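You operate a simulated robot arm through the tools that you are given. There is no shell and no other tool.

The job below is to be done with a simulated robot arm. You get a single attempt, and the scene is never put back.

## Task
Stack the TUB blue jug from the middle of the wooden work top on top of the floors blue jug. Turn the power dial to off. Push the heater door shut. Switch the locker pump switch off. Take the orange bottle on the top of the blue table and put it away on the rimmed part of the tool counter. Take the red massage brush and leave it on top of the blue case. Switch the vacuum switch on. Turn the cleaner dial to 9 min. Open the bottom desk drawer. Any order will do. Set down upright: orange bottle.

Only the result counts: the job must be done as asked and must still hold three seconds after the hand-in. Knocking over, shifting, dropping, spilling or breaking anything else fails it.

## Robot
A 7-joint arm with a two-finger parallel gripper on a trunk, on a base that drives. Base frame: it is fixed to the floor where the robot stands at the start and does not move with it; the origin is under the middle of the robot, x ahead of it, y to its left, z up; the surface under the hand at the start is at about z = 880. Units: mm, degrees, N and s.
With the tool pointing down near the work surface it reaches from about 380 to 800 mm from the robot's upright axis, wherever it stands. Its first joint turns from -143.0 to 143.0 degrees. Places, roughly: blue case (18x14x5 cm) [-4000, -500, 900]; blue jug [250, -250, 1000]; bottom desk drawer [-4000, -1500, 200]; cleaner dial [-2500, 400, 900]; heater door [-1500, 600, 1000]; locker pump switch [-1700, 1900, 600]; orange bottle [-3000, 1250, 750]; power dial [-1700, 200, 900]; red massage brush [-4250, 1250, 1000]; rimmed part of the tool counter [-4300, 1200, 800]; vacuum switch [-4000, 1900, 600]. Payload 3 kg.
Tool frame: the origin (TCP) lies between the finger pads and is the grasp point; the fingertips stand 30 mm ahead of it; z points along the fingers, y is the line along which they close. The gripper opens to 110 mm. The fingers are 20 mm wide and 10 mm thick; the gripper's body (48 by 112 mm) begins 55 mm behind the TCP.
Orientation is that of the tool frame in the base frame, as [roll, pitch, yaw] about the fixed x, y, z axes, in that order (R = Rz(yaw) Ry(pitch) Rx(roll)). With the fingers straight down and closing along the base's y, the tool's x points along the base's -x, its y along +y and its z along -z.

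## Interface
- The arm moves only by the tool nudge_tool. Its argument "rows" is a list of rows, each a list of 7 numbers: the shift along the tool's x, y, z in units of 100 mm (1.0 is 100 mm), then the turn, a rotation vector about the tool's x, y, z in units of 45 degrees (1.0 is 45 degrees), then the finger opening in mm, from 0 to 110. In form: [[dx, dy, dz, wx, wy, wz, jaw], ...]. A call has 1 to 20 rows; each row is the pose to reach, as a shift and turn from the pose commanded when the call began, along the tool's axes at that moment. A call with a number of a shift or a turn outside -1 to 1 is refused whole. A row lasts 0.2 s, in which the tool goes at most 50 mm and 8.6 degrees; a call with a longer step from one row to the next is refused whole, and so is a gripper value outside its range. A pose out of reach is approached as far as the arm can. The call stops where the force on the tool passes 40 N (or 10 N more than at its start, if that is more) or the arm is blocked; 0.2 s more then pass. Each finger travels about 153 mm/s and halts on what it meets, pressing with about 25 N; the grip force reading is that of the motor and also rises with nothing between the fingers. The clock runs only during rows and for 0.2 s after the last one: add rows that repeat a pose to give the fingers time. The reply holds the time, the measured pose of the TCP, the force on the tool along the base axes, the opening and the grip force, in the units named above and with some noise, with the torque about the TCP (base axes, N m) and any sound that the robot's microphone picked up, and new pictures: "pictures" is both (left out), scene, wrist or none.
- Cameras (640 x 400 px; columns grow to the right, rows downward): "scene" is now at [344.3, -319.3, 1492.5]; the picture's right is [0.00, -0.17, -0.99], its down [-0.36, -0.92, 0.16] and it looks along [-0.93, 0.35, -0.06] (base axes); focal length 214 px, centre (320, 200). "wrist" rides on the gripper at [72, 17, -103] in the tool frame; the picture's right is [-0.23, 0.97, 0.00], its down [-0.76, -0.18, -0.62] and it looks along [-0.61, -0.14, 0.78] (tool axes); focal length 222 px, centre (320, 200). There is no depth. A picture from a camera that has moved, and an enlarged one, comes with that camera's place and axes in the base frame and with its lens.
- lift_body(by): slides the trunk up (or, below 0, down) by that many mm; the arm and the scene camera ride with it, the base frame stays. It gives what a move gives, with no picture.
- base_move(legs): drives the robot by 1 to 6 legs, each [ahead, turn to the left] in mm and degrees, along the robot's own axes; the way and the turn of a leg run together, so that a leg with both is an arc; at most 1500 mm and 180 degrees a leg. The arm and the cameras ride along, it lands a little off, and it stops where it bumps. It gives what a move gives, and a new picture of the scene camera.
- pan_tilt(pan, tilt): turns the head with the scene camera to pan (to the left, within 80 degrees either way) and tilt (down, from -29 to 69), counted from straight ahead of the robot. It gives what a move gives, and a new picture of the scene camera.
- inspect(camera, box): a new picture of the part [left, top, right, bottom] of that camera's present view, enlarged. No time passes.
- job_done(): hands the job in; it is judged then, once.

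Nothing tells you exact positions but the pictures and the camera data. Unless the task says otherwise, let go and move clear before handing in.

The tools are called as name(argument=value, ...) on one line, values as JSON. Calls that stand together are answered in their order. nudge_tool: Moves the arm, as the interface text tells. Its arguments: {"type":"object","properties":{"rows":{"type":"array"},"pictures":{"type":"string","enum":["both","scene","wrist","none"]}},"required":["rows"]} The other tools are called the same way: lift_body (by) slides the trunk up or down; base_move (legs) drives the base; pan_tilt (pan, tilt) turns the head that bears the scene camera; inspect (camera, box) takes an enlarged picture of a part of a camera's view; job_done () hands the job in.

At the start:

```text
t: 0.0
position: [334.9, -373.1, 1371.3]
ee_rot: [-180.0, 0.0, -179.8]
wrist_force: [0.8, -0.1, 0.4]
torque: [-0.01, 0.01, -0.02]
gripper_width: 110.0
gripper_force: 0.0
trunk travel left (down, up): [-375.0, 115.0]
robot x, y, heading: [2.3, -1.1, 0.2]
head pan, tilt: [80.2, 68.8]
```

scene: 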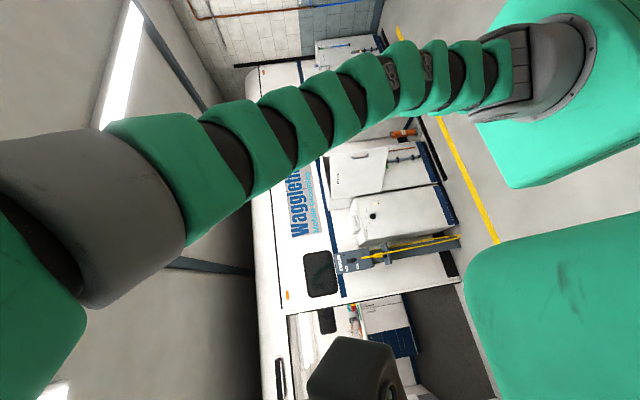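
wrist: 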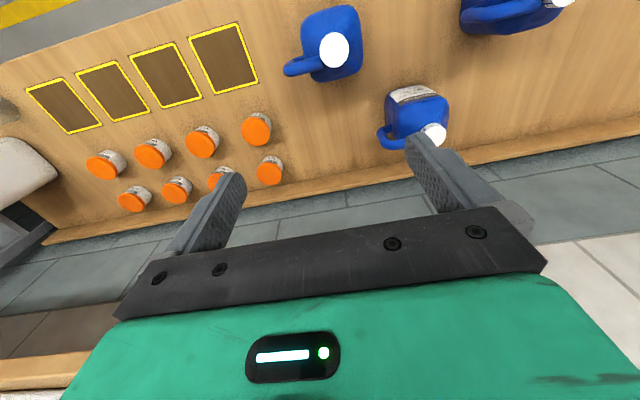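

I see the work top with three blue jugs and orange-lidded jars in the wrist view, and a van interior in the scene view. First I'll turn the head straight and look around.

pan_tilt(pan=0, tilt=30)

inspect(camera="wrist", box=[220, 0, 640, 260])

```text
t: 1.5
position: [336.5, -373.2, 1372.6]
ee_rot: [-180.0, 0.1, -179.6]
wrist_force: [0.6, -0.4, 0.8]
torque: [0.0, 0.02, 0.02]
gripper_width: 110.2
gripper_force: 0.0
trunk travel left (down, up): [-375.0, 115.0]
robot x, y, heading: [-0.7, -4.8, 0.1]
head pan, tilt: [0.0, 30.0]
camera scene: at [395.9, -374.1, 1412.0], right [0.0, -1.0, 0.0], down [-0.87, 0.0, 0.5], along [-0.5, 0.0, -0.87], focal length 214 px, centre (320, 200)
```

scene: 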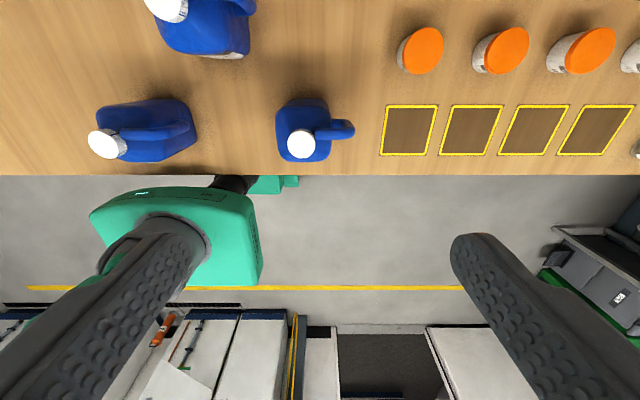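

```text
1.52 times, centred on (430, 130) of wrist
camera zoom: at [263.5, -356.7, 1475.2], right [0.22, 0.97, 0.0], down [0.76, -0.17, 0.62], along [0.61, -0.14, -0.78], focal length 338 px, centre (152, 307)
```

zoom: 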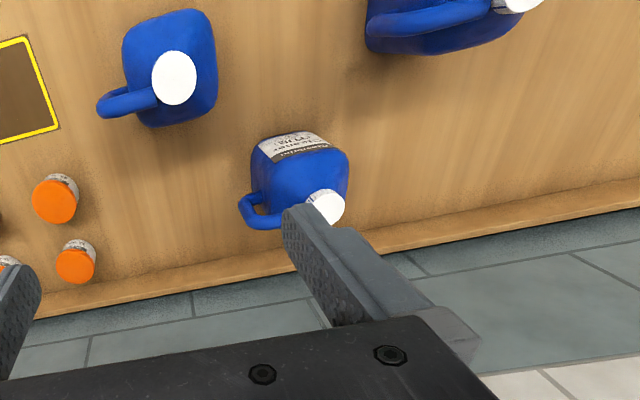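

The scene camera seems to ride with the hand (its axes match the tool frame). There are three blue jugs on the work top; I need to read their labels, so I'll look from more angles.

pan_tilt(pan=0, tilt=-20)

pan_tilt(pan=50, tilt=0)

```text
t: 2.7
position: [336.1, -373.8, 1372.7]
ee_rot: [-179.9, 0.0, -179.7]
wrist_force: [0.1, -0.1, 0.0]
torque: [0.06, 0.0, 0.01]
gripper_width: 110.0
gripper_force: 0.1
trunk travel left (down, up): [-375.0, 115.0]
robot x, y, heading: [3.0, 1.7, -0.2]
head pan, tilt: [0.0, -20.0]
camera scene: at [473.5, -373.8, 1426.4], right [0.0, -1.0, 0.0], down [-0.94, 0.0, -0.34], along [0.34, 0.0, -0.94], focal length 214 px, centre (320, 200)
```

scene: 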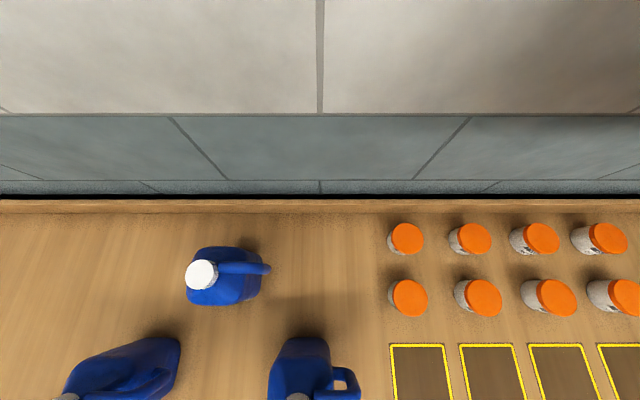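

```text
t: 3.9
position: [335.3, -373.4, 1372.4]
ee_rot: [179.9, 0.0, -179.7]
wrist_force: [0.1, -0.6, 0.6]
torque: [0.0, 0.01, 0.04]
gripper_width: 110.0
gripper_force: 0.0
trunk travel left (down, up): [-375.0, 115.0]
robot x, y, heading: [0.1, -5.0, 0.1]
head pan, tilt: [50.0, 0.0]
camera scene: at [444.1, -305.0, 1444.5], right [0.0, -0.64, -0.77], down [-1.0, 0.0, 0.0], along [0.0, 0.77, -0.64], focal length 214 px, centre (320, 200)
```

scene: 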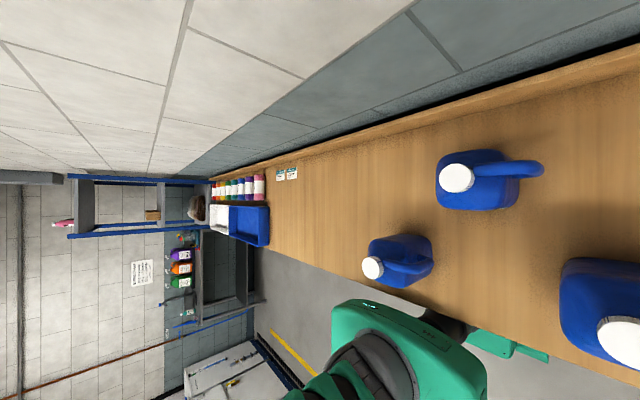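

I'm looking closer at the jug labels from the wrist camera and getting another view with the head panned to the other side.

inspect(camera="wrist", box=[370, 70, 466, 130])

inspect(camera="wrist", box=[270, 0, 398, 80])

pan_tilt(pan=70, tilt=50)

pan_tilt(pan=0, tilt=65)

pan_tilt(pan=-70, tilt=40)

```text
6.67 times, centred on (418, 100) of wrist
camera zoom: at [263.5, -356.7, 1475.3], right [0.22, 0.97, 0.0], down [0.76, -0.17, 0.62], along [0.61, -0.14, -0.78], focal length 1481 px, centre (-333, 867)
```

zoom: 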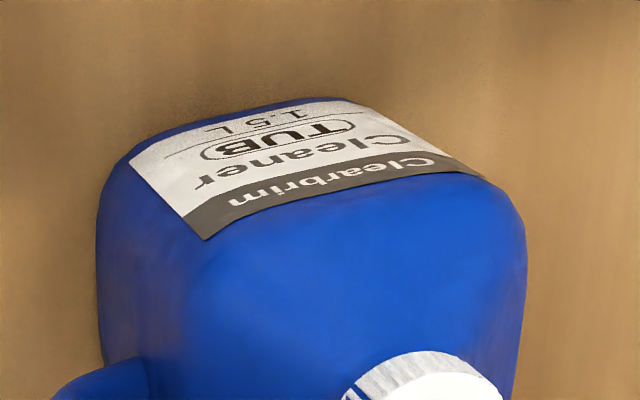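

```text
5.00 times, centred on (334, 40) of wrist
camera zoom: at [263.5, -356.7, 1475.3], right [0.22, 0.97, 0.0], down [0.76, -0.17, 0.62], along [0.61, -0.14, -0.78], focal length 1111 px, centre (250, 1000)
```

zoom: 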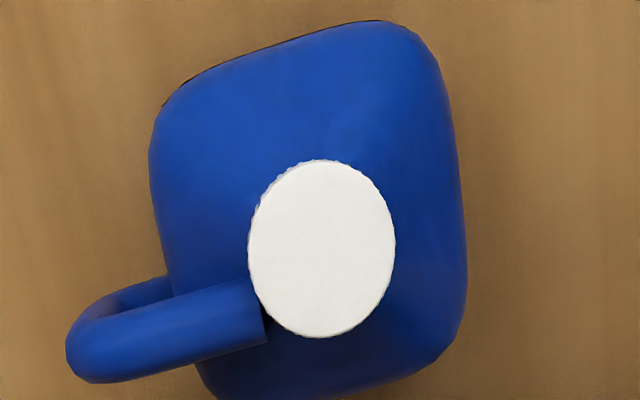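

```text
t: 5.1
position: [335.6, -372.6, 1371.1]
ee_rot: [180.0, 0.0, -179.6]
wrist_force: [0.0, -0.2, 0.5]
torque: [0.01, -0.02, 0.0]
gripper_width: 110.1
gripper_force: 0.0
trunk travel left (down, up): [-375.0, 115.0]
robot x, y, heading: [-1.6, -1.7, 0.0]
head pan, tilt: [70.0, 50.0]
camera scene: at [366.2, -301.9, 1476.1], right [0.0, -0.34, -0.94], down [-0.64, -0.72, 0.26], along [-0.77, 0.6, -0.22], focal length 214 px, centre (320, 200)
```

scene: 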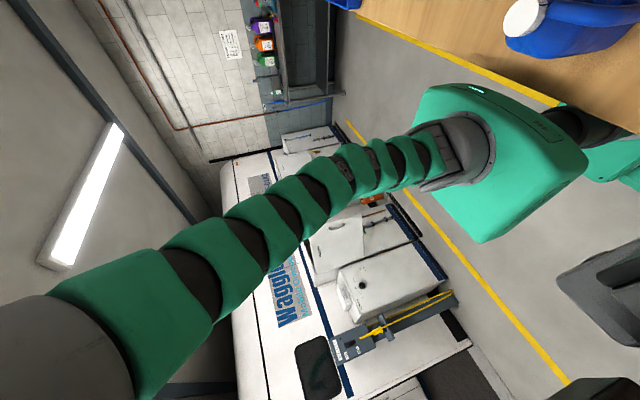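

```text
t: 6.5
position: [333.8, -372.3, 1371.5]
ee_rot: [-180.0, 0.0, -179.7]
wrist_force: [0.2, -0.1, 0.2]
torque: [-0.01, 0.01, -0.01]
gripper_width: 109.8
gripper_force: 0.1
trunk travel left (down, up): [-375.0, 115.0]
robot x, y, heading: [3.2, -1.2, -0.1]
head pan, tilt: [0.0, 65.0]
camera scene: at [348.3, -374.3, 1441.8], right [0.0, -1.0, 0.0], down [-0.42, 0.0, 0.91], along [-0.91, 0.0, -0.42], focal length 214 px, centre (320, 200)
```

scene: 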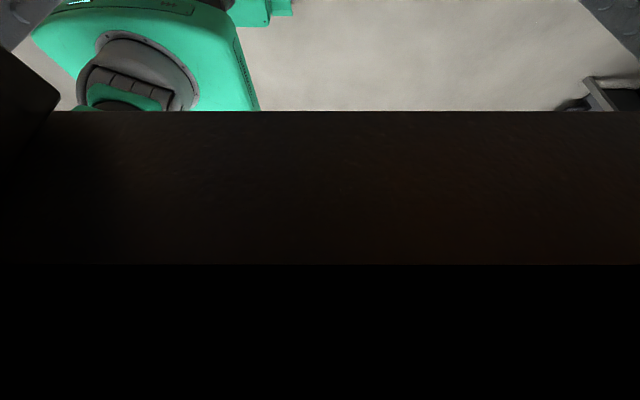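

```text
t: 7.9
position: [335.6, -372.7, 1371.6]
ee_rot: [180.0, 0.0, -179.8]
wrist_force: [-0.5, -0.1, 1.3]
torque: [-0.01, -0.03, 0.01]
gripper_width: 110.1
gripper_force: 0.2
trunk travel left (down, up): [-375.0, 115.0]
robot x, y, heading: [1.8, 3.2, 0.3]
head pan, tilt: [-70.0, 40.0]
camera scene: at [381.0, -454.1, 1473.3], right [0.0, -0.34, 0.94], down [-0.77, 0.6, 0.22], along [-0.64, -0.72, -0.26], focal length 214 px, centre (320, 200)
```

scene: 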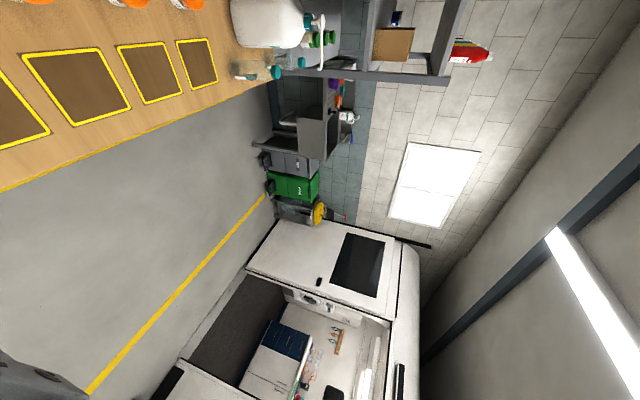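

TUB is the far-middle jug (x≈473, y≈-176). To read the labels of the other two I'll back up and lower so the wrist camera sees their front faces.

base_move(legs=[[-250, 0]])

lift_body(by=-200)

inspect(camera="wrist", box=[0, 0, 640, 400])

```text
t: 9.7
position: [86.9, -373.4, 1372.5]
ee_rot: [-179.9, 0.0, -179.9]
wrist_force: [0.0, -0.6, -0.2]
torque: [0.03, 0.02, -0.01]
gripper_width: 109.9
gripper_force: 0.0
trunk travel left (down, up): [-375.0, 115.0]
robot x, y, heading: [-248.7, -4.4, -0.3]
head pan, tilt: [-70.0, 40.0]
camera scene: at [133.6, -454.1, 1473.3], right [0.0, -0.34, 0.94], down [-0.77, 0.6, 0.22], along [-0.64, -0.72, -0.26], focal length 214 px, centre (320, 200)
```

scene: 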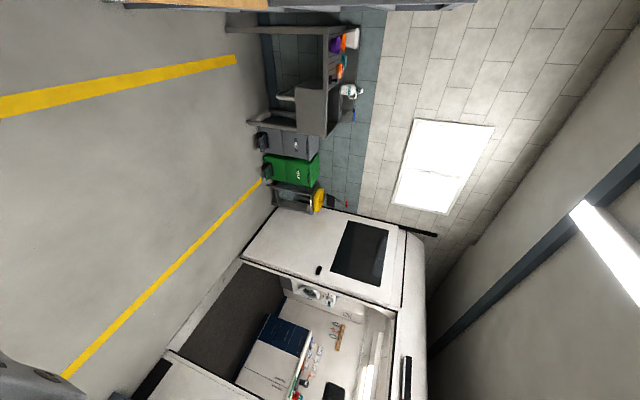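

```text
t: 11.9
position: [87.7, -372.5, 1172.7]
ee_rot: [-180.0, 0.0, -179.8]
wrist_force: [-0.1, 0.6, 1.0]
torque: [0.02, -0.02, -0.01]
gripper_width: 110.0
gripper_force: 0.1
trunk travel left (down, up): [-175.0, 315.0]
robot x, y, heading: [-245.5, -1.8, 0.3]
head pan, tilt: [-70.0, 40.0]
```

```text
1.00 times, centred on (320, 200) of wrist (not enlarged: the box is as wide or as high as the picture)
camera zoom: at [16.0, -356.7, 1275.8], right [0.22, 0.97, 0.0], down [0.76, -0.17, 0.62], along [0.61, -0.14, -0.78], focal length 222 px, centre (320, 200)
```

zoom: 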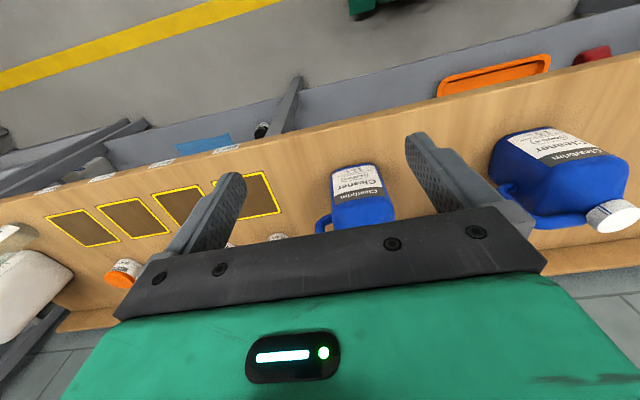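

inspect(camera="wrist", box=[310, 150, 406, 210])

inspect(camera="wrist", box=[490, 110, 640, 240])

```text
6.67 times, centred on (358, 180) of wrist
camera zoom: at [16.0, -356.7, 1275.8], right [0.22, 0.97, 0.0], down [0.76, -0.17, 0.62], along [0.61, -0.14, -0.78], focal length 1481 px, centre (67, 333)
```

zoom: 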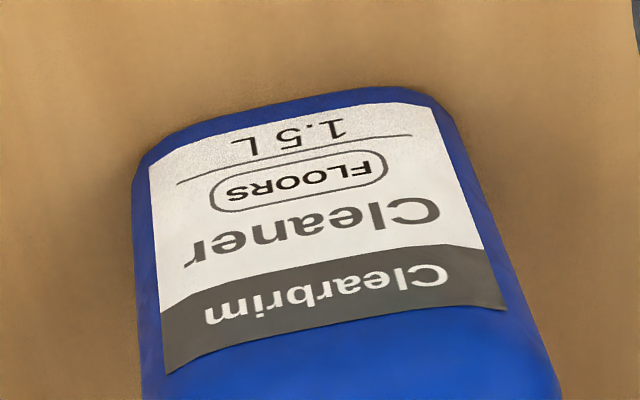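

```text
3.08 times, centred on (565, 175) of wrist
camera zoom: at [16.0, -356.7, 1275.8], right [0.22, 0.97, 0.0], down [0.76, -0.17, 0.62], along [0.61, -0.14, -0.78], focal length 684 px, centre (-434, 277)
```

zoom: 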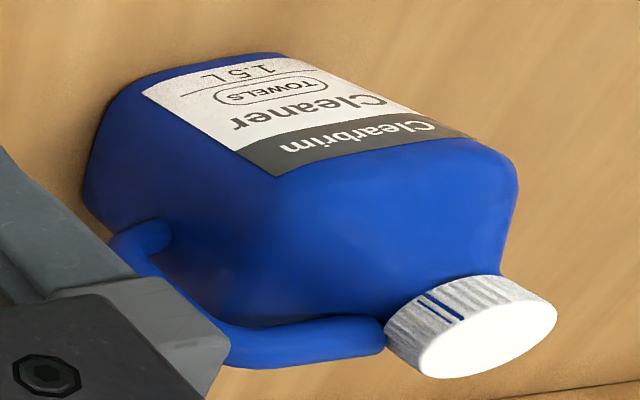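

FLOORS is the near jug at about (302,-342), TUB at about (478,-182), both with cap tops at z≈1059. I'll drive back forward and turn the gripper 90° so that it closes along x across the TUB's cap.

base_move(legs=[[230, 0]])

pan_tilt(pan=0, tilt=0)

nudge_tool(rows=[[0, 0, 0, 0, 0, 0.18, 110], [-0.2, 0.2, 0, 0, 0, 0.36, 110], [-0.4, 0.4, 0, 0, 0, 0.54, 110], [-0.6, 0.6, 0, 0, 0, 0.72, 110], [-0.8, 0.8, 0, 0, 0, 0.9, 110], [-0.9, 0.95, 0, 0, 0, 1.0, 110], [-0.9, 0.95, 0, 0, 0, 1.0, 110]])

```text
t: 13.6
position: [321.0, -373.3, 1173.1]
ee_rot: [-179.9, 0.0, -179.9]
wrist_force: [-0.3, 0.6, -0.1]
torque: [-0.04, -0.01, -0.03]
gripper_width: 110.0
gripper_force: 0.1
trunk travel left (down, up): [-175.0, 315.0]
robot x, y, heading: [-12.5, -4.9, 0.0]
head pan, tilt: [-70.0, 40.0]
camera scene: at [366.2, -454.1, 1273.9], right [0.0, -0.34, 0.94], down [-0.77, 0.6, 0.22], along [-0.64, -0.72, -0.26], focal length 214 px, centre (320, 200)
```

scene: 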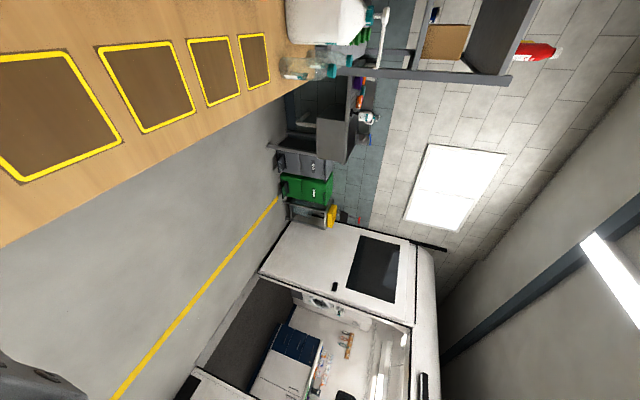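

```text
t: 15.0
position: [321.2, -372.6, 1173.3]
ee_rot: [180.0, 0.0, -179.8]
wrist_force: [0.0, 0.5, -1.1]
torque: [0.02, 0.01, -0.01]
gripper_width: 110.1
gripper_force: 0.1
trunk travel left (down, up): [-175.0, 315.0]
robot x, y, heading: [-18.1, -1.3, -0.1]
head pan, tilt: [0.0, 0.0]
camera scene: at [429.7, -374.0, 1213.4], right [0.0, -1.0, 0.0], down [-1.0, 0.0, 0.0], along [0.0, 0.0, -1.0], focal length 214 px, centre (320, 200)
```

scene: 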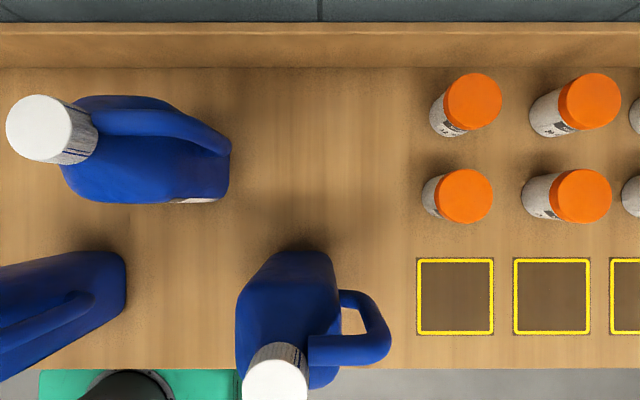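

```text
t: 16.6
position: [411.8, -277.5, 1174.9]
ee_rot: [180.0, 0.0, 135.2]
wrist_force: [0.9, 0.1, 0.2]
torque: [0.01, -0.01, -0.01]
gripper_width: 110.2
gripper_force: 0.1
trunk travel left (down, up): [-175.0, 315.0]
robot x, y, heading: [-13.3, 2.2, -0.1]
head pan, tilt: [0.0, 0.0]
camera scene: at [489.1, -356.6, 1214.3], right [-0.71, -0.71, 0.0], down [-0.71, 0.71, 0.0], along [0.0, 0.0, -1.0], focal length 214 px, centre (320, 200)
camera wrist: at [373.4, -214.9, 1277.2], right [0.85, 0.53, 0.0], down [0.42, -0.66, 0.62], along [0.33, -0.53, -0.78], focal length 222 px, centre (320, 200)
```

scene: 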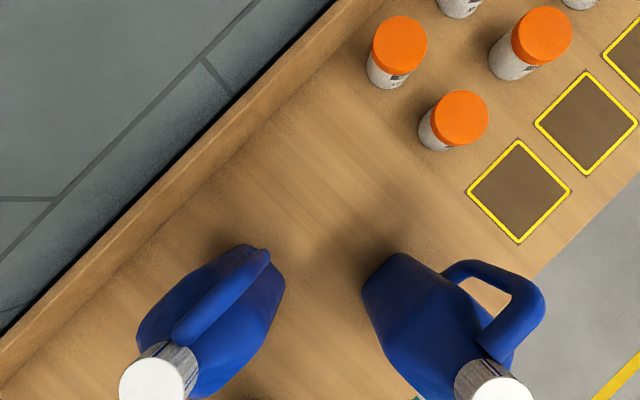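
wrist: 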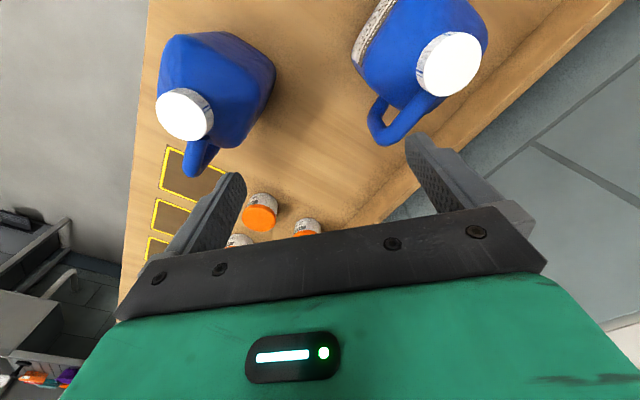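

The scene camera does ride on the hand. TUB cap is at about (478,-183,1060), FLOORS cap at about (301,-342,1060). I'll finish the 90° turn above the TUB.

nudge_tool(rows=[[0, 0.2, 0, 0, 0, 0.18, 110], [0.05, 0.4, 0, 0, 0, 0.36, 110], [0.1, 0.6, 0, 0, 0, 0.54, 110], [0.15, 0.8, 0, 0, 0, 0.72, 110], [0.2, 0.95, 0, 0, 0, 0.9, 110], [0.2, 1.0, 0, 0, 0, 1.0, 110], [0.2, 1.0, 0, 0, 0, 1.0, 110]])

```text
t: 18.2
position: [468.2, -191.9, 1173.8]
ee_rot: [180.0, 0.0, 90.2]
wrist_force: [0.0, 0.7, -0.6]
torque: [-0.02, 0.01, -0.01]
gripper_width: 109.8
gripper_force: 0.1
trunk travel left (down, up): [-175.0, 315.0]
robot x, y, heading: [-13.0, -2.5, -0.1]
head pan, tilt: [0.0, 0.0]
camera scene: at [467.3, -303.0, 1212.5], right [-1.0, 0.0, 0.0], down [0.0, 1.0, 0.0], along [0.0, 0.0, -1.0], focal length 214 px, centre (320, 200)
camera wrist: at [485.3, -119.4, 1275.3], right [0.97, -0.22, 0.0], down [-0.17, -0.76, 0.62], along [-0.14, -0.61, -0.78], focal length 222 px, centre (320, 200)
```

scene: 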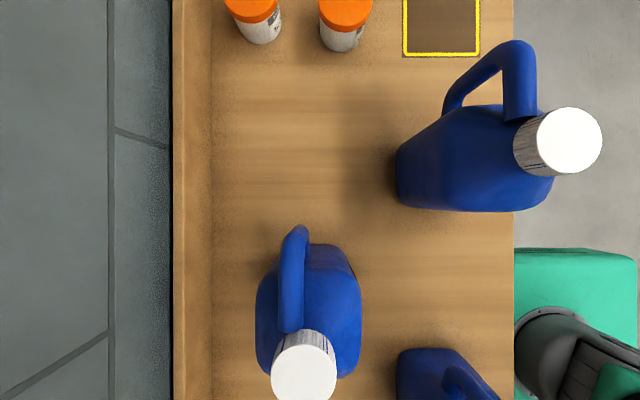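
wrist: 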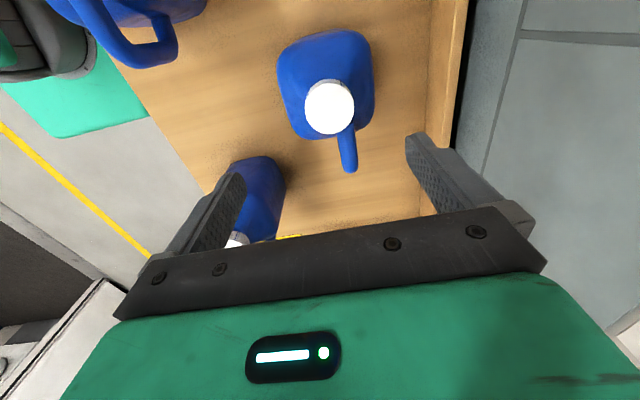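

TUB's cap top resolves to about (479.5,-181.5,1061). I'm centring above it and descending halfway to check.

nudge_tool(rows=[[0.105, 0.113, 0.1, 0, 0, 0, 110], [0.105, 0.113, 0.4, 0, 0, 0, 110], [0.105, 0.113, 0.6, 0, 0, 0, 110], [0.105, 0.113, 0.6, 0, 0, 0, 110]])

```text
t: 19.2
position: [478.8, -179.9, 1113.6]
ee_rot: [-180.0, -0.1, 90.2]
wrist_force: [-0.2, -0.9, 0.2]
torque: [0.03, 0.0, 0.01]
gripper_width: 109.8
gripper_force: 0.0
trunk travel left (down, up): [-175.0, 315.0]
robot x, y, heading: [-13.9, -2.9, 0.0]
head pan, tilt: [0.0, 0.0]
camera scene: at [478.6, -291.6, 1153.5], right [-1.0, 0.0, 0.0], down [0.0, 1.0, 0.0], along [0.0, 0.0, -1.0], focal length 214 px, centre (320, 200)
camera wrist: at [496.4, -108.0, 1216.2], right [0.97, -0.22, 0.0], down [-0.17, -0.76, 0.62], along [-0.14, -0.61, -0.78], focal length 222 px, centre (320, 200)
```

scene: 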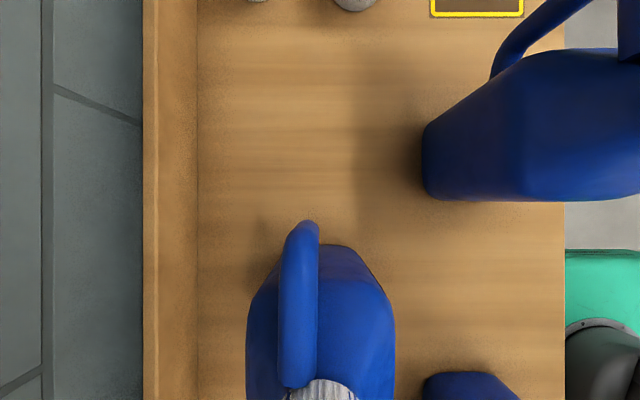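
wrist: 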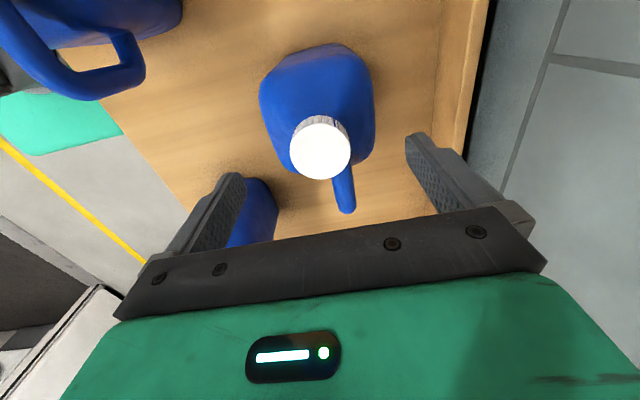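

The cap is centred under the gripper. I'll descend so the fingers straddle the cap and close.

nudge_tool(rows=[[-0.01, 0, 0.2, 0, 0, 0, 110], [-0.01, 0, 0.4, 0, 0, 0, 110], [-0.01, 0, 0.48, 0, 0, 0, 110], [-0.01, 0, 0.48, 0, 0, 0, 80], [-0.01, 0, 0.48, 0, 0, 0, 50], [-0.01, 0, 0.48, 0, 0, 0, 20], [-0.01, 0, 0.48, 0, 0, 0, 10], [-0.01, 0, 0.48, 0, 0, 0, 10]])

```text
t: 21.0
position: [477.6, -182.1, 1067.3]
ee_rot: [179.7, 0.1, 90.2]
wrist_force: [10.4, -2.6, 35.5]
torque: [0.05, -0.45, -0.22]
gripper_width: 51.4
gripper_force: 25.3
trunk travel left (down, up): [-175.0, 315.0]
robot x, y, heading: [-12.4, -1.7, -0.0]
head pan, tilt: [0.0, 0.0]
camera scene: at [477.9, -293.3, 1107.8], right [-1.0, 0.0, 0.0], down [0.0, 1.0, 0.0], along [0.0, 0.0, -1.0], focal length 214 px, centre (320, 200)
camera wrist: at [495.5, -109.6, 1170.4], right [0.97, -0.22, 0.0], down [-0.18, -0.76, 0.62], along [-0.14, -0.61, -0.78], focal length 222 px, centre (320, 200)
```

scene: 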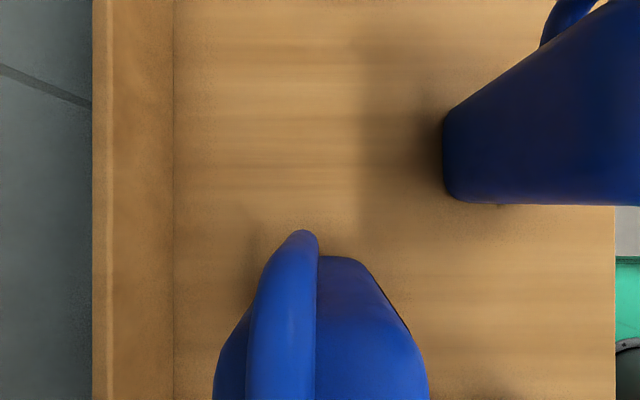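
wrist: 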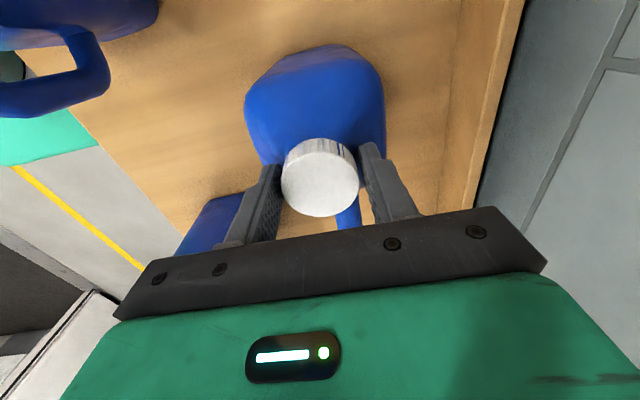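

The fingertips are wedged on the shoulder (51 mm gap, cap is ~46 mm). I'll open, raise about 8 mm and close on the cap itself.

nudge_tool(rows=[[0, 0, 0, 0, 0, 0, 70], [0, 0, -0.04, 0, 0, 0, 75], [0, 0, -0.08, 0, 0, 0, 75], [0, 0, -0.08, 0, 0, 0, 75], [0, 0, -0.08, 0, 0, 0, 50], [0, 0, -0.08, 0, 0, 0, 20], [0, 0, -0.08, 0, 0, 0, 10], [0, 0, -0.08, 0, 0, 0, 10]])

```text
t: 22.8
position: [477.9, -181.8, 1072.6]
ee_rot: [180.0, 0.0, 90.2]
wrist_force: [3.8, 0.9, 2.1]
torque: [0.14, -0.1, -0.02]
gripper_width: 44.7
gripper_force: 24.7
trunk travel left (down, up): [-175.0, 315.0]
robot x, y, heading: [-15.0, -4.3, -0.2]
head pan, tilt: [0.0, 0.0]
camera scene: at [478.3, -293.8, 1113.2], right [-1.0, 0.0, 0.0], down [0.0, 1.0, 0.0], along [0.0, 0.0, -1.0], focal length 214 px, centre (320, 200)
camera wrist: at [496.1, -110.2, 1176.0], right [0.97, -0.22, 0.0], down [-0.17, -0.76, 0.62], along [-0.14, -0.61, -0.78], focal length 222 px, centre (320, 200)
```

scene: 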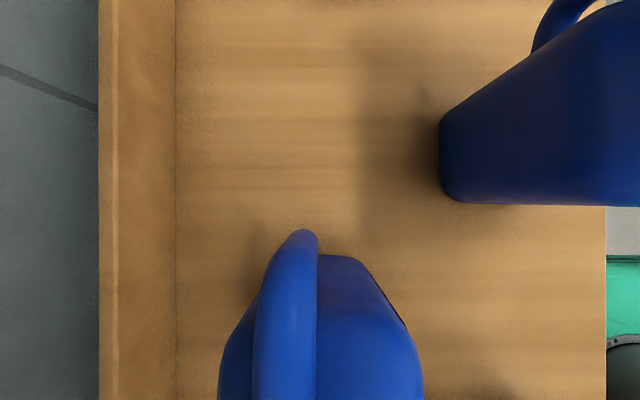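
wrist: 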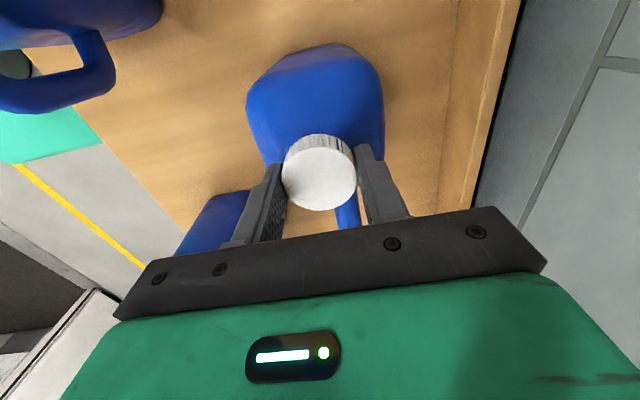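

The cap is gripped at 44.7 mm. Lifting a little to test the hold.

nudge_tool(rows=[[0, 0, -0.05, 0, 0, 0, 10], [0, 0, -0.1, 0, 0, 0, 10], [0, 0, -0.2, 0, 0, 0, 10], [0, 0, -0.3, 0, 0, 0, 10], [0, 0, -0.3, 0, 0, 0, 10]])

```text
t: 24.0
position: [479.1, -181.4, 1103.9]
ee_rot: [-180.0, 0.0, 90.2]
wrist_force: [-0.2, 0.0, 0.5]
torque: [-0.03, 0.04, 0.01]
gripper_width: 10.1
gripper_force: 0.1
trunk travel left (down, up): [-175.0, 315.0]
robot x, y, heading: [-16.8, -0.3, -0.0]
head pan, tilt: [0.0, 0.0]
camera scene: at [477.8, -293.6, 1144.2], right [-1.0, 0.0, 0.0], down [0.0, 1.0, 0.0], along [0.0, 0.0, -1.0], focal length 214 px, centre (320, 200)
camera wrist: at [495.7, -110.0, 1206.9], right [0.97, -0.22, 0.0], down [-0.17, -0.76, 0.62], along [-0.14, -0.61, -0.78], focal length 222 px, centre (320, 200)
```

scene: 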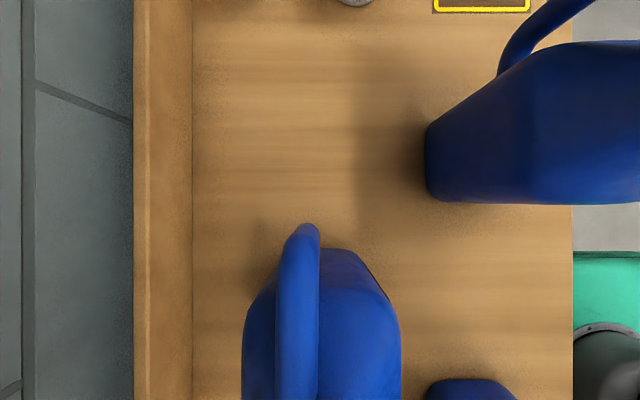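
wrist: 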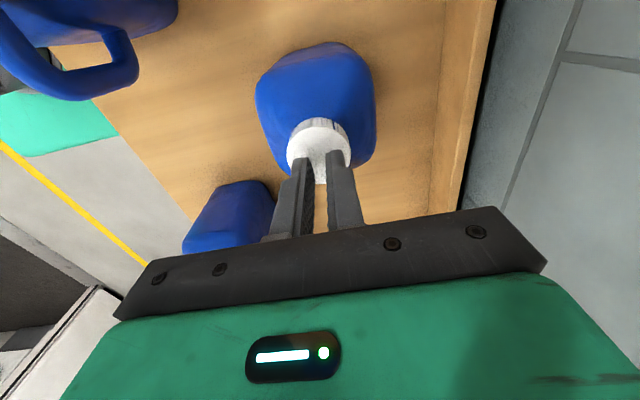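

The gripper slid off the cap; the jug stayed standing in place. Let me look closely at the jug's shape to choose a better grasp.

inspect(camera="wrist", box=[240, 30, 400, 130])

pan_tilt(pan=0, tilt=60)

pan_tilt(pan=-60, tilt=30)

```text
4.00 times, centred on (320, 80) of wrist
camera zoom: at [495.7, -110.0, 1206.9], right [0.97, -0.22, 0.0], down [-0.17, -0.76, 0.62], along [-0.14, -0.61, -0.78], focal length 888 px, centre (320, 680)
```

zoom: 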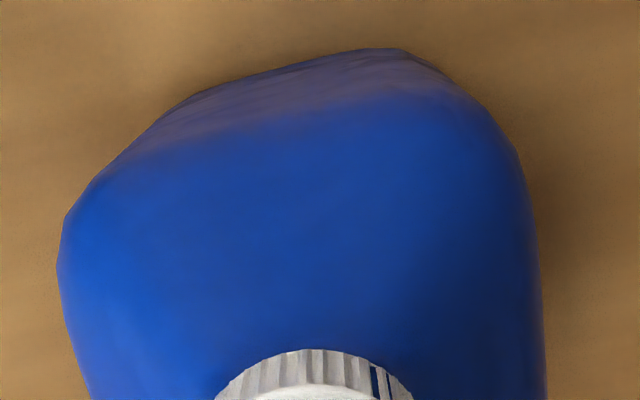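

```text
t: 25.3
position: [479.1, -180.8, 1105.0]
ee_rot: [180.0, 0.1, 90.2]
wrist_force: [-0.3, -0.4, 0.8]
torque: [-0.03, 0.03, -0.01]
gripper_width: 9.9
gripper_force: 0.1
trunk travel left (down, up): [-175.0, 315.0]
robot x, y, heading: [-12.8, -4.0, 0.1]
head pan, tilt: [0.0, 60.0]
camera scene: at [477.4, -203.2, 1167.2], right [-1.0, 0.0, 0.0], down [0.0, 0.5, 0.87], along [0.0, 0.87, -0.5], focal length 214 px, centre (320, 200)
```

scene: 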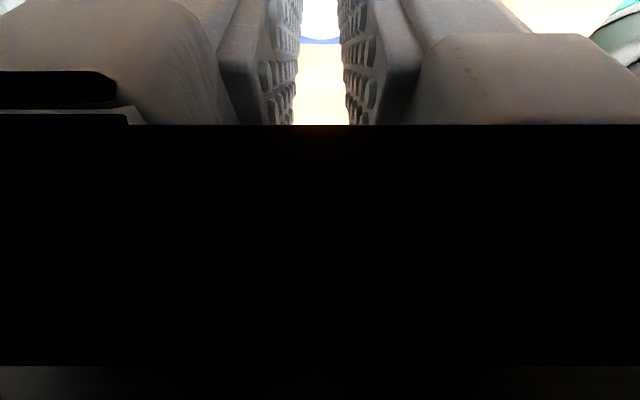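

```text
t: 26.6
position: [478.3, -182.6, 1103.9]
ee_rot: [-180.0, 0.0, 90.2]
wrist_force: [0.0, 0.7, -0.1]
torque: [0.01, -0.05, -0.02]
gripper_width: 9.9
gripper_force: 0.1
trunk travel left (down, up): [-175.0, 315.0]
robot x, y, heading: [-16.9, -3.0, 0.2]
head pan, tilt: [-60.0, 30.0]
camera scene: at [399.3, -245.5, 1188.6], right [-0.5, 0.0, 0.87], down [0.43, 0.87, 0.25], along [-0.75, 0.5, -0.43], focal length 214 px, centre (320, 200)
```

scene: 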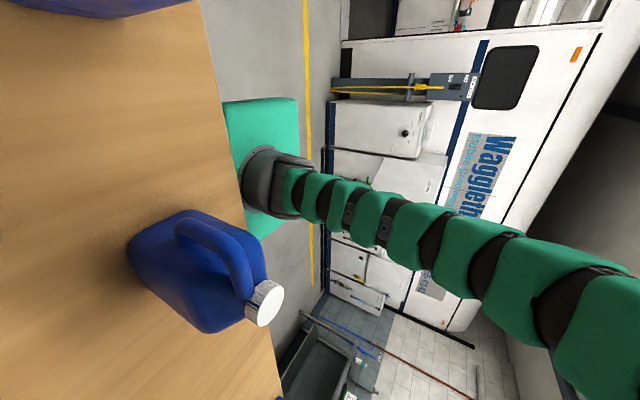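

inspect(camera="scene", box=[110, 190, 302, 350])

pan_tilt(pan=-30, tilt=0)

```text
2.50 times, centred on (206, 270) of scene
camera zoom: at [399.3, -245.5, 1188.6], right [-0.5, 0.0, 0.87], down [0.43, 0.87, 0.25], along [-0.75, 0.5, -0.43], focal length 536 px, centre (605, 25)
```

zoom: 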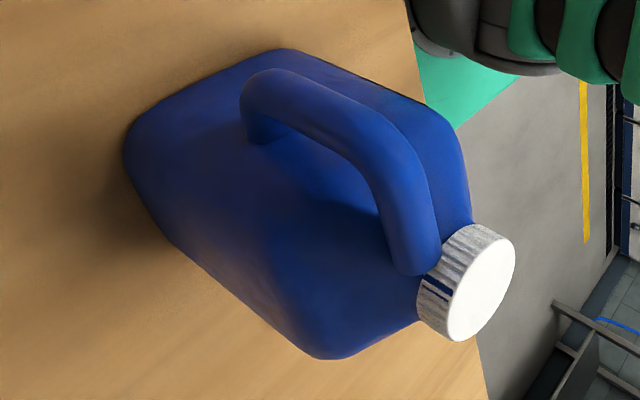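

```text
t: 27.6
position: [479.1, -181.7, 1103.0]
ee_rot: [-179.9, 0.0, 90.2]
wrist_force: [0.7, 1.0, 0.5]
torque: [-0.02, 0.04, 0.0]
gripper_width: 10.0
gripper_force: 0.0
trunk travel left (down, up): [-175.0, 315.0]
robot x, y, heading: [-13.5, -0.3, -0.0]
head pan, tilt: [-30.0, 0.0]
camera scene: at [432.7, -293.7, 1156.0], right [-0.87, 0.0, 0.5], down [0.0, 1.0, 0.0], along [-0.5, 0.0, -0.87], focal length 214 px, centre (320, 200)
```

scene: 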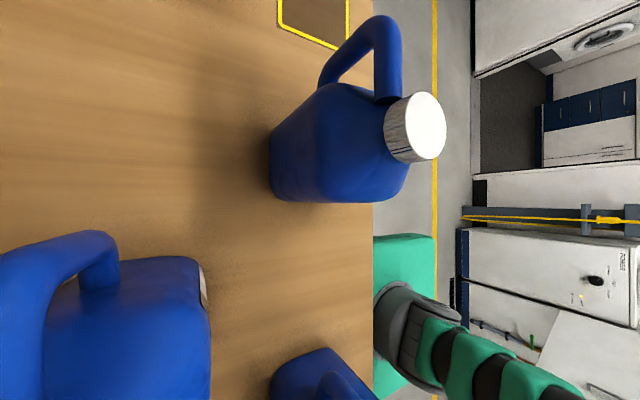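

I'll re-grip the cap and pull gently in small steps to read the slip force, which tells me whether weight or friction is the issue.

nudge_tool(rows=[[0, 0, 0, 0, 0, 0, 75], [0, 0, 0, 0, 0, 0, 75], [0, 0, 0.15, 0, 0, 0, 75], [0, 0, 0.33, 0, 0, 0, 75], [0, 0, 0.335, 0, 0, 0, 75], [0, 0, 0.335, 0, 0, 0, 50], [0, 0, 0.335, 0, 0, 0, 20], [0, 0, 0.335, 0, 0, 0, 5], [0, 0, 0.335, 0, 0, 0, 0], [0, 0, 0.325, 0, 0, 0, 0], [0, 0, 0.315, 0, 0, 0, 0]], pictures="none")

nudge_tool(rows=[[0, 0, -0.02, 0, 0, 0, 0]], pictures="none")

nudge_tool(rows=[[0, 0, -0.02, 0, 0, 0, 0]], pictures="none")

nudge_tool(rows=[[0, 0, -0.02, 0, 0, 0, 0]], pictures="wrist")

```text
t: 30.0
position: [477.9, -182.3, 1070.7]
ee_rot: [-179.8, 0.0, 90.4]
wrist_force: [-3.3, -1.4, 1.0]
torque: [-0.27, 0.03, -0.13]
gripper_width: 44.9
gripper_force: 25.2
trunk travel left (down, up): [-175.0, 315.0]
robot x, y, heading: [-17.1, -5.4, 0.1]
head pan, tilt: [-30.0, 0.0]
```

```text
t: 30.4
position: [479.4, -184.2, 1074.2]
ee_rot: [-179.9, -0.1, 90.3]
wrist_force: [-0.5, 0.5, -14.3]
torque: [0.01, 0.03, 0.0]
gripper_width: 44.8
gripper_force: 25.2
trunk travel left (down, up): [-175.0, 315.0]
robot x, y, heading: [-13.9, -2.8, -0.0]
head pan, tilt: [-30.0, 0.0]
```

```text
t: 30.8
position: [479.4, -183.8, 1075.6]
ee_rot: [-179.9, 0.0, 90.3]
wrist_force: [0.0, 0.6, -14.5]
torque: [0.02, -0.02, -0.01]
gripper_width: 44.7
gripper_force: 25.2
trunk travel left (down, up): [-175.0, 315.0]
robot x, y, heading: [-14.8, -5.3, -0.1]
head pan, tilt: [-30.0, 0.0]
```

```text
t: 31.2
position: [478.9, -183.2, 1077.3]
ee_rot: [-179.9, -0.1, 90.3]
wrist_force: [0.7, -1.0, -15.0]
torque: [0.04, 0.02, 0.0]
gripper_width: 44.9
gripper_force: 25.3
trunk travel left (down, up): [-175.0, 315.0]
robot x, y, heading: [-18.6, -3.9, 0.2]
head pan, tilt: [-30.0, 0.0]
camera wrist: at [496.5, -111.5, 1180.2], right [0.97, -0.22, 0.0], down [-0.17, -0.76, 0.62], along [-0.14, -0.61, -0.78], focal length 222 px, centre (320, 200)
```

wrist: 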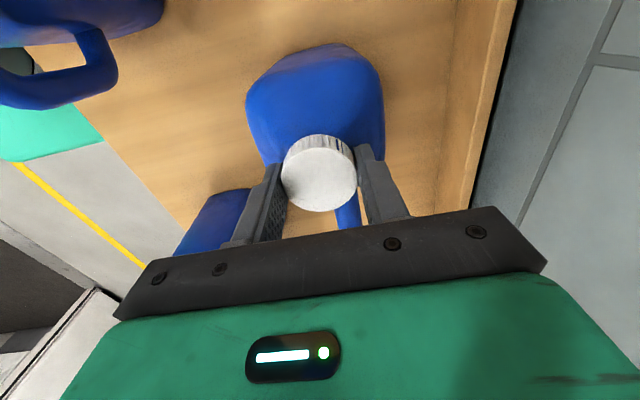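

The force is steady at −14.5 N and the cap hasn't moved in the fingers, so the jug (≈1.5 kg) seems lifted now. I'll raise it slowly and check for slip.

nudge_tool(rows=[[0, 0, -0.02, 0, 0, 0, 0], [0, 0, -0.04, 0, 0, 0, 0], [0, 0, -0.06, 0, 0, 0, 0], [0, 0, -0.08, 0, 0, 0, 0], [0, 0, -0.1, 0, 0, 0, 0], [0, 0, -0.12, 0, 0, 0, 0]])

```text
t: 32.6
position: [477.2, -183.4, 1088.4]
ee_rot: [-179.9, 0.0, 90.2]
wrist_force: [-1.0, 0.3, -15.0]
torque: [0.04, -0.01, 0.0]
gripper_width: 45.0
gripper_force: 25.1
trunk travel left (down, up): [-175.0, 315.0]
robot x, y, heading: [-14.0, -1.4, 0.0]
head pan, tilt: [-30.0, 0.0]
camera scene: at [432.4, -294.6, 1141.3], right [-0.87, 0.0, 0.5], down [0.0, 1.0, 0.0], along [-0.5, 0.0, -0.87], focal length 214 px, centre (320, 200)
camera wrist: at [495.3, -110.8, 1192.0], right [0.97, -0.22, 0.0], down [-0.17, -0.76, 0.62], along [-0.14, -0.61, -0.78], focal length 222 px, centre (320, 200)
```

scene: 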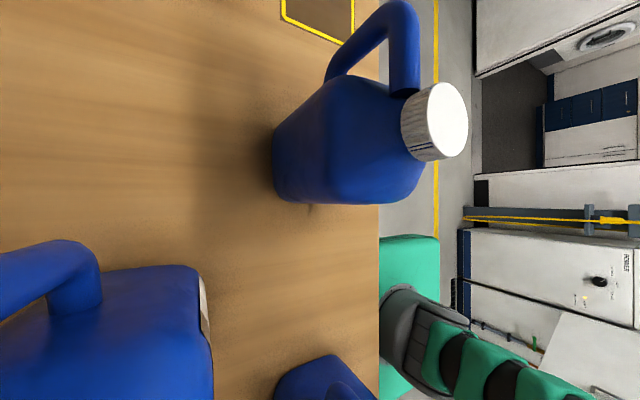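
wrist: 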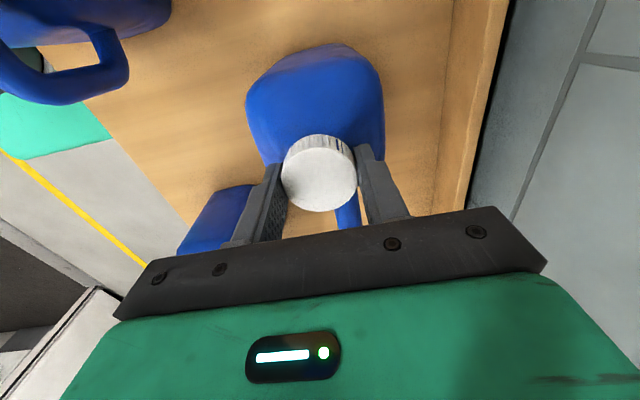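

It holds when lifted slowly. I'll raise it with gentle ramps until its bottom clears the FLOORS jug's cap.

nudge_tool(rows=[[0, 0, -0.01, 0, 0, 0, 0], [0, 0, -0.03, 0, 0, 0, 0], [0, 0, -0.06, 0, 0, 0, 0], [0, 0, -0.1, 0, 0, 0, 0], [0, 0, -0.14, 0, 0, 0, 0], [0, 0, -0.18, 0, 0, 0, 0], [0, 0, -0.22, 0, 0, 0, 0], [0, 0, -0.26, 0, 0, 0, 0], [0, 0, -0.3, 0, 0, 0, 0], [0, 0, -0.34, 0, 0, 0, 0], [0, 0, -0.38, 0, 0, 0, 0], [0, 0, -0.42, 0, 0, 0, 0], [0, 0, -0.46, 0, 0, 0, 0], [0, 0, -0.5, 0, 0, 0, 0], [0, 0, -0.54, 0, 0, 0, 0], [0, 0, -0.58, 0, 0, 0, 0], [0, 0, -0.62, 0, 0, 0, 0], [0, 0, -0.65, 0, 0, 0, 0], [0, 0, -0.67, 0, 0, 0, 0], [0, 0, -0.68, 0, 0, 0, 0]], pictures="wrist")

```text
t: 36.8
position: [479.3, -184.9, 1157.5]
ee_rot: [-179.9, 0.0, 90.2]
wrist_force: [0.5, -0.3, -14.5]
torque: [0.01, 0.01, 0.02]
gripper_width: 44.7
gripper_force: 25.1
trunk travel left (down, up): [-175.0, 315.0]
robot x, y, heading: [-14.1, -0.8, 0.2]
head pan, tilt: [-30.0, 0.0]
camera wrist: at [496.5, -112.1, 1260.2], right [0.97, -0.22, 0.0], down [-0.17, -0.76, 0.62], along [-0.14, -0.61, -0.78], focal length 222 px, centre (320, 200)
```

wrist: 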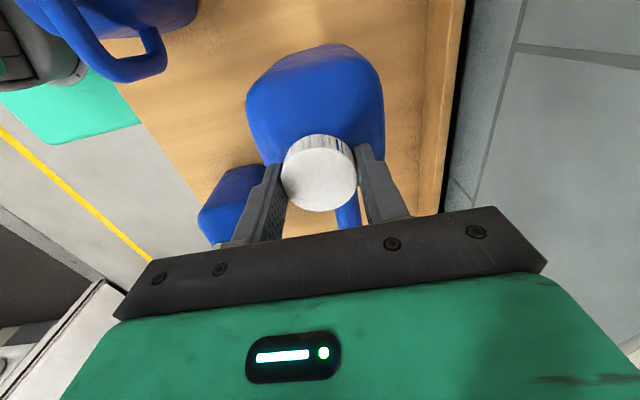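

No slip. Continuing upward.

nudge_tool(rows=[[0, 0, -0.01, 0, 0, 0, 0], [0, 0, -0.03, 0, 0, 0, 0], [0, 0, -0.06, 0, 0, 0, 0], [0, 0, -0.1, 0, 0, 0, 0], [0, 0, -0.15, 0, 0, 0, 0], [0, 0, -0.2, 0, 0, 0, 0], [0, 0, -0.25, 0, 0, 0, 0], [0, 0, -0.3, 0, 0, 0, 0], [0, 0, -0.35, 0, 0, 0, 0], [0, 0, -0.4, 0, 0, 0, 0], [0, 0, -0.45, 0, 0, 0, 0], [0, 0, -0.5, 0, 0, 0, 0], [0, 0, -0.55, 0, 0, 0, 0], [0, 0, -0.6, 0, 0, 0, 0], [0, 0, -0.65, 0, 0, 0, 0], [0, 0, -0.7, 0, 0, 0, 0], [0, 0, -0.74, 0, 0, 0, 0], [0, 0, -0.77, 0, 0, 0, 0], [0, 0, -0.79, 0, 0, 0, 0], [0, 0, -0.8, 0, 0, 0, 0]], pictures="wrist")

```text
t: 41.0
position: [478.9, -184.6, 1172.3]
ee_rot: [-179.9, -0.1, 90.1]
wrist_force: [0.1, 0.3, -15.7]
torque: [0.04, -0.01, -0.01]
gripper_width: 44.5
gripper_force: 25.0
out of reach, approached as far as the arm can: row 6, 7, 8, 9, 10, 11, 12, 13, 14, 15, 16, 17, 18, 19, 20
trunk travel left (down, up): [-175.0, 315.0]
robot x, y, heading: [-12.1, 4.0, -0.1]
head pan, tilt: [-30.0, 0.0]
camera wrist: at [496.1, -112.0, 1275.3], right [0.97, -0.22, 0.0], down [-0.17, -0.76, 0.62], along [-0.14, -0.61, -0.78], focal length 222 px, centre (320, 200)
```

wrist: 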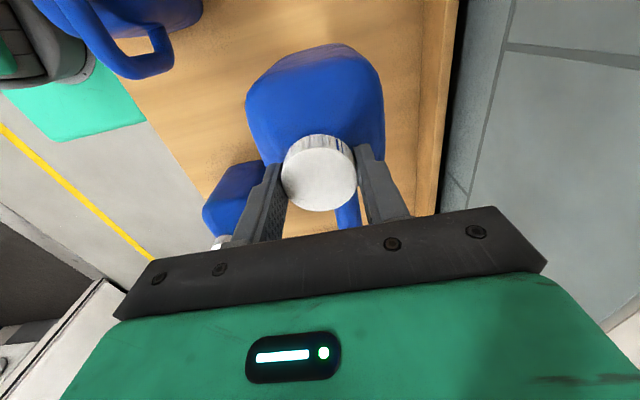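

The arm's height limit is reached, so the trunk must rise. I'll first bring the arm back within reach, then try a small trunk lift and check for slip.

nudge_tool(rows=[[0, 0, 0.01, 0, 0, 0, 0], [0, 0, 0.03, 0, 0, 0, 0], [0, 0, 0.06, 0, 0, 0, 0], [0, 0, 0.1, 0, 0, 0, 0], [0, 0, 0.14, 0, 0, 0, 0], [0, 0, 0.18, 0, 0, 0, 0], [0, 0, 0.22, 0, 0, 0, 0], [0, 0, 0.26, 0, 0, 0, 0], [0, 0, 0.3, 0, 0, 0, 0], [0, 0, 0.34, 0, 0, 0, 0], [0, 0, 0.38, 0, 0, 0, 0], [0, 0, 0.42, 0, 0, 0, 0], [0, 0, 0.46, 0, 0, 0, 0], [0, 0, 0.5, 0, 0, 0, 0], [0, 0, 0.54, 0, 0, 0, 0], [0, 0, 0.58, 0, 0, 0, 0], [0, 0, 0.62, 0, 0, 0, 0], [0, 0, 0.65, 0, 0, 0, 0], [0, 0, 0.67, 0, 0, 0, 0], [0, 0, 0.68, 0, 0, 0, 0]], pictures="wrist")

lift_body(by=6)

inspect(camera="wrist", box=[240, 100, 400, 250])

```text
t: 45.2
position: [478.0, -182.3, 1102.8]
ee_rot: [-179.9, 0.0, 90.2]
wrist_force: [-0.2, -0.3, -15.8]
torque: [0.01, 0.02, -0.02]
gripper_width: 44.8
gripper_force: 25.2
trunk travel left (down, up): [-175.0, 315.0]
robot x, y, heading: [-16.1, -5.2, -0.1]
head pan, tilt: [-30.0, 0.0]
camera wrist: at [495.5, -110.4, 1205.2], right [0.97, -0.22, 0.0], down [-0.17, -0.76, 0.62], along [-0.14, -0.61, -0.78], focal length 222 px, centre (320, 200)
```

wrist: 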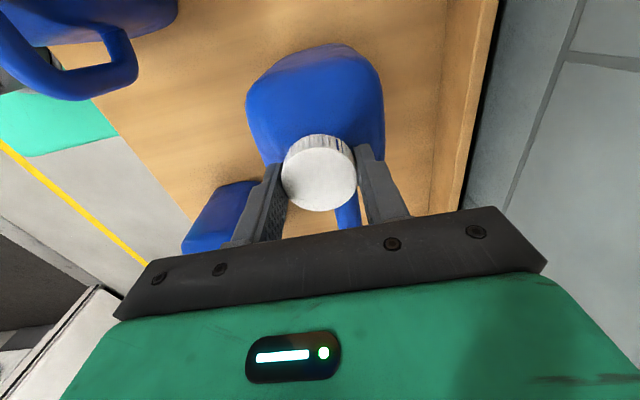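

```text
t: 45.7
position: [478.9, -181.5, 1109.8]
ee_rot: [-179.9, 0.0, 90.2]
wrist_force: [0.6, 0.4, -14.6]
torque: [0.04, 0.02, -0.01]
gripper_width: 44.8
gripper_force: 25.0
trunk travel left (down, up): [-181.0, 309.0]
robot x, y, heading: [-17.2, -1.3, 0.1]
head pan, tilt: [-30.0, 0.0]
```

```text
2.67 times, centred on (320, 175) of wrist
camera zoom: at [495.6, -110.4, 1211.3], right [0.97, -0.22, 0.0], down [-0.17, -0.76, 0.62], along [-0.14, -0.61, -0.78], focal length 592 px, centre (320, 267)
```

zoom: 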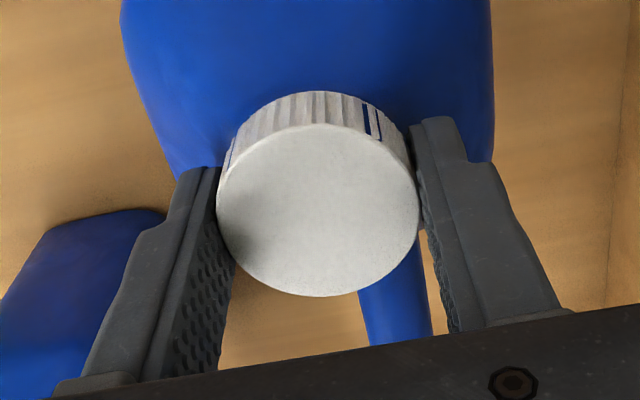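

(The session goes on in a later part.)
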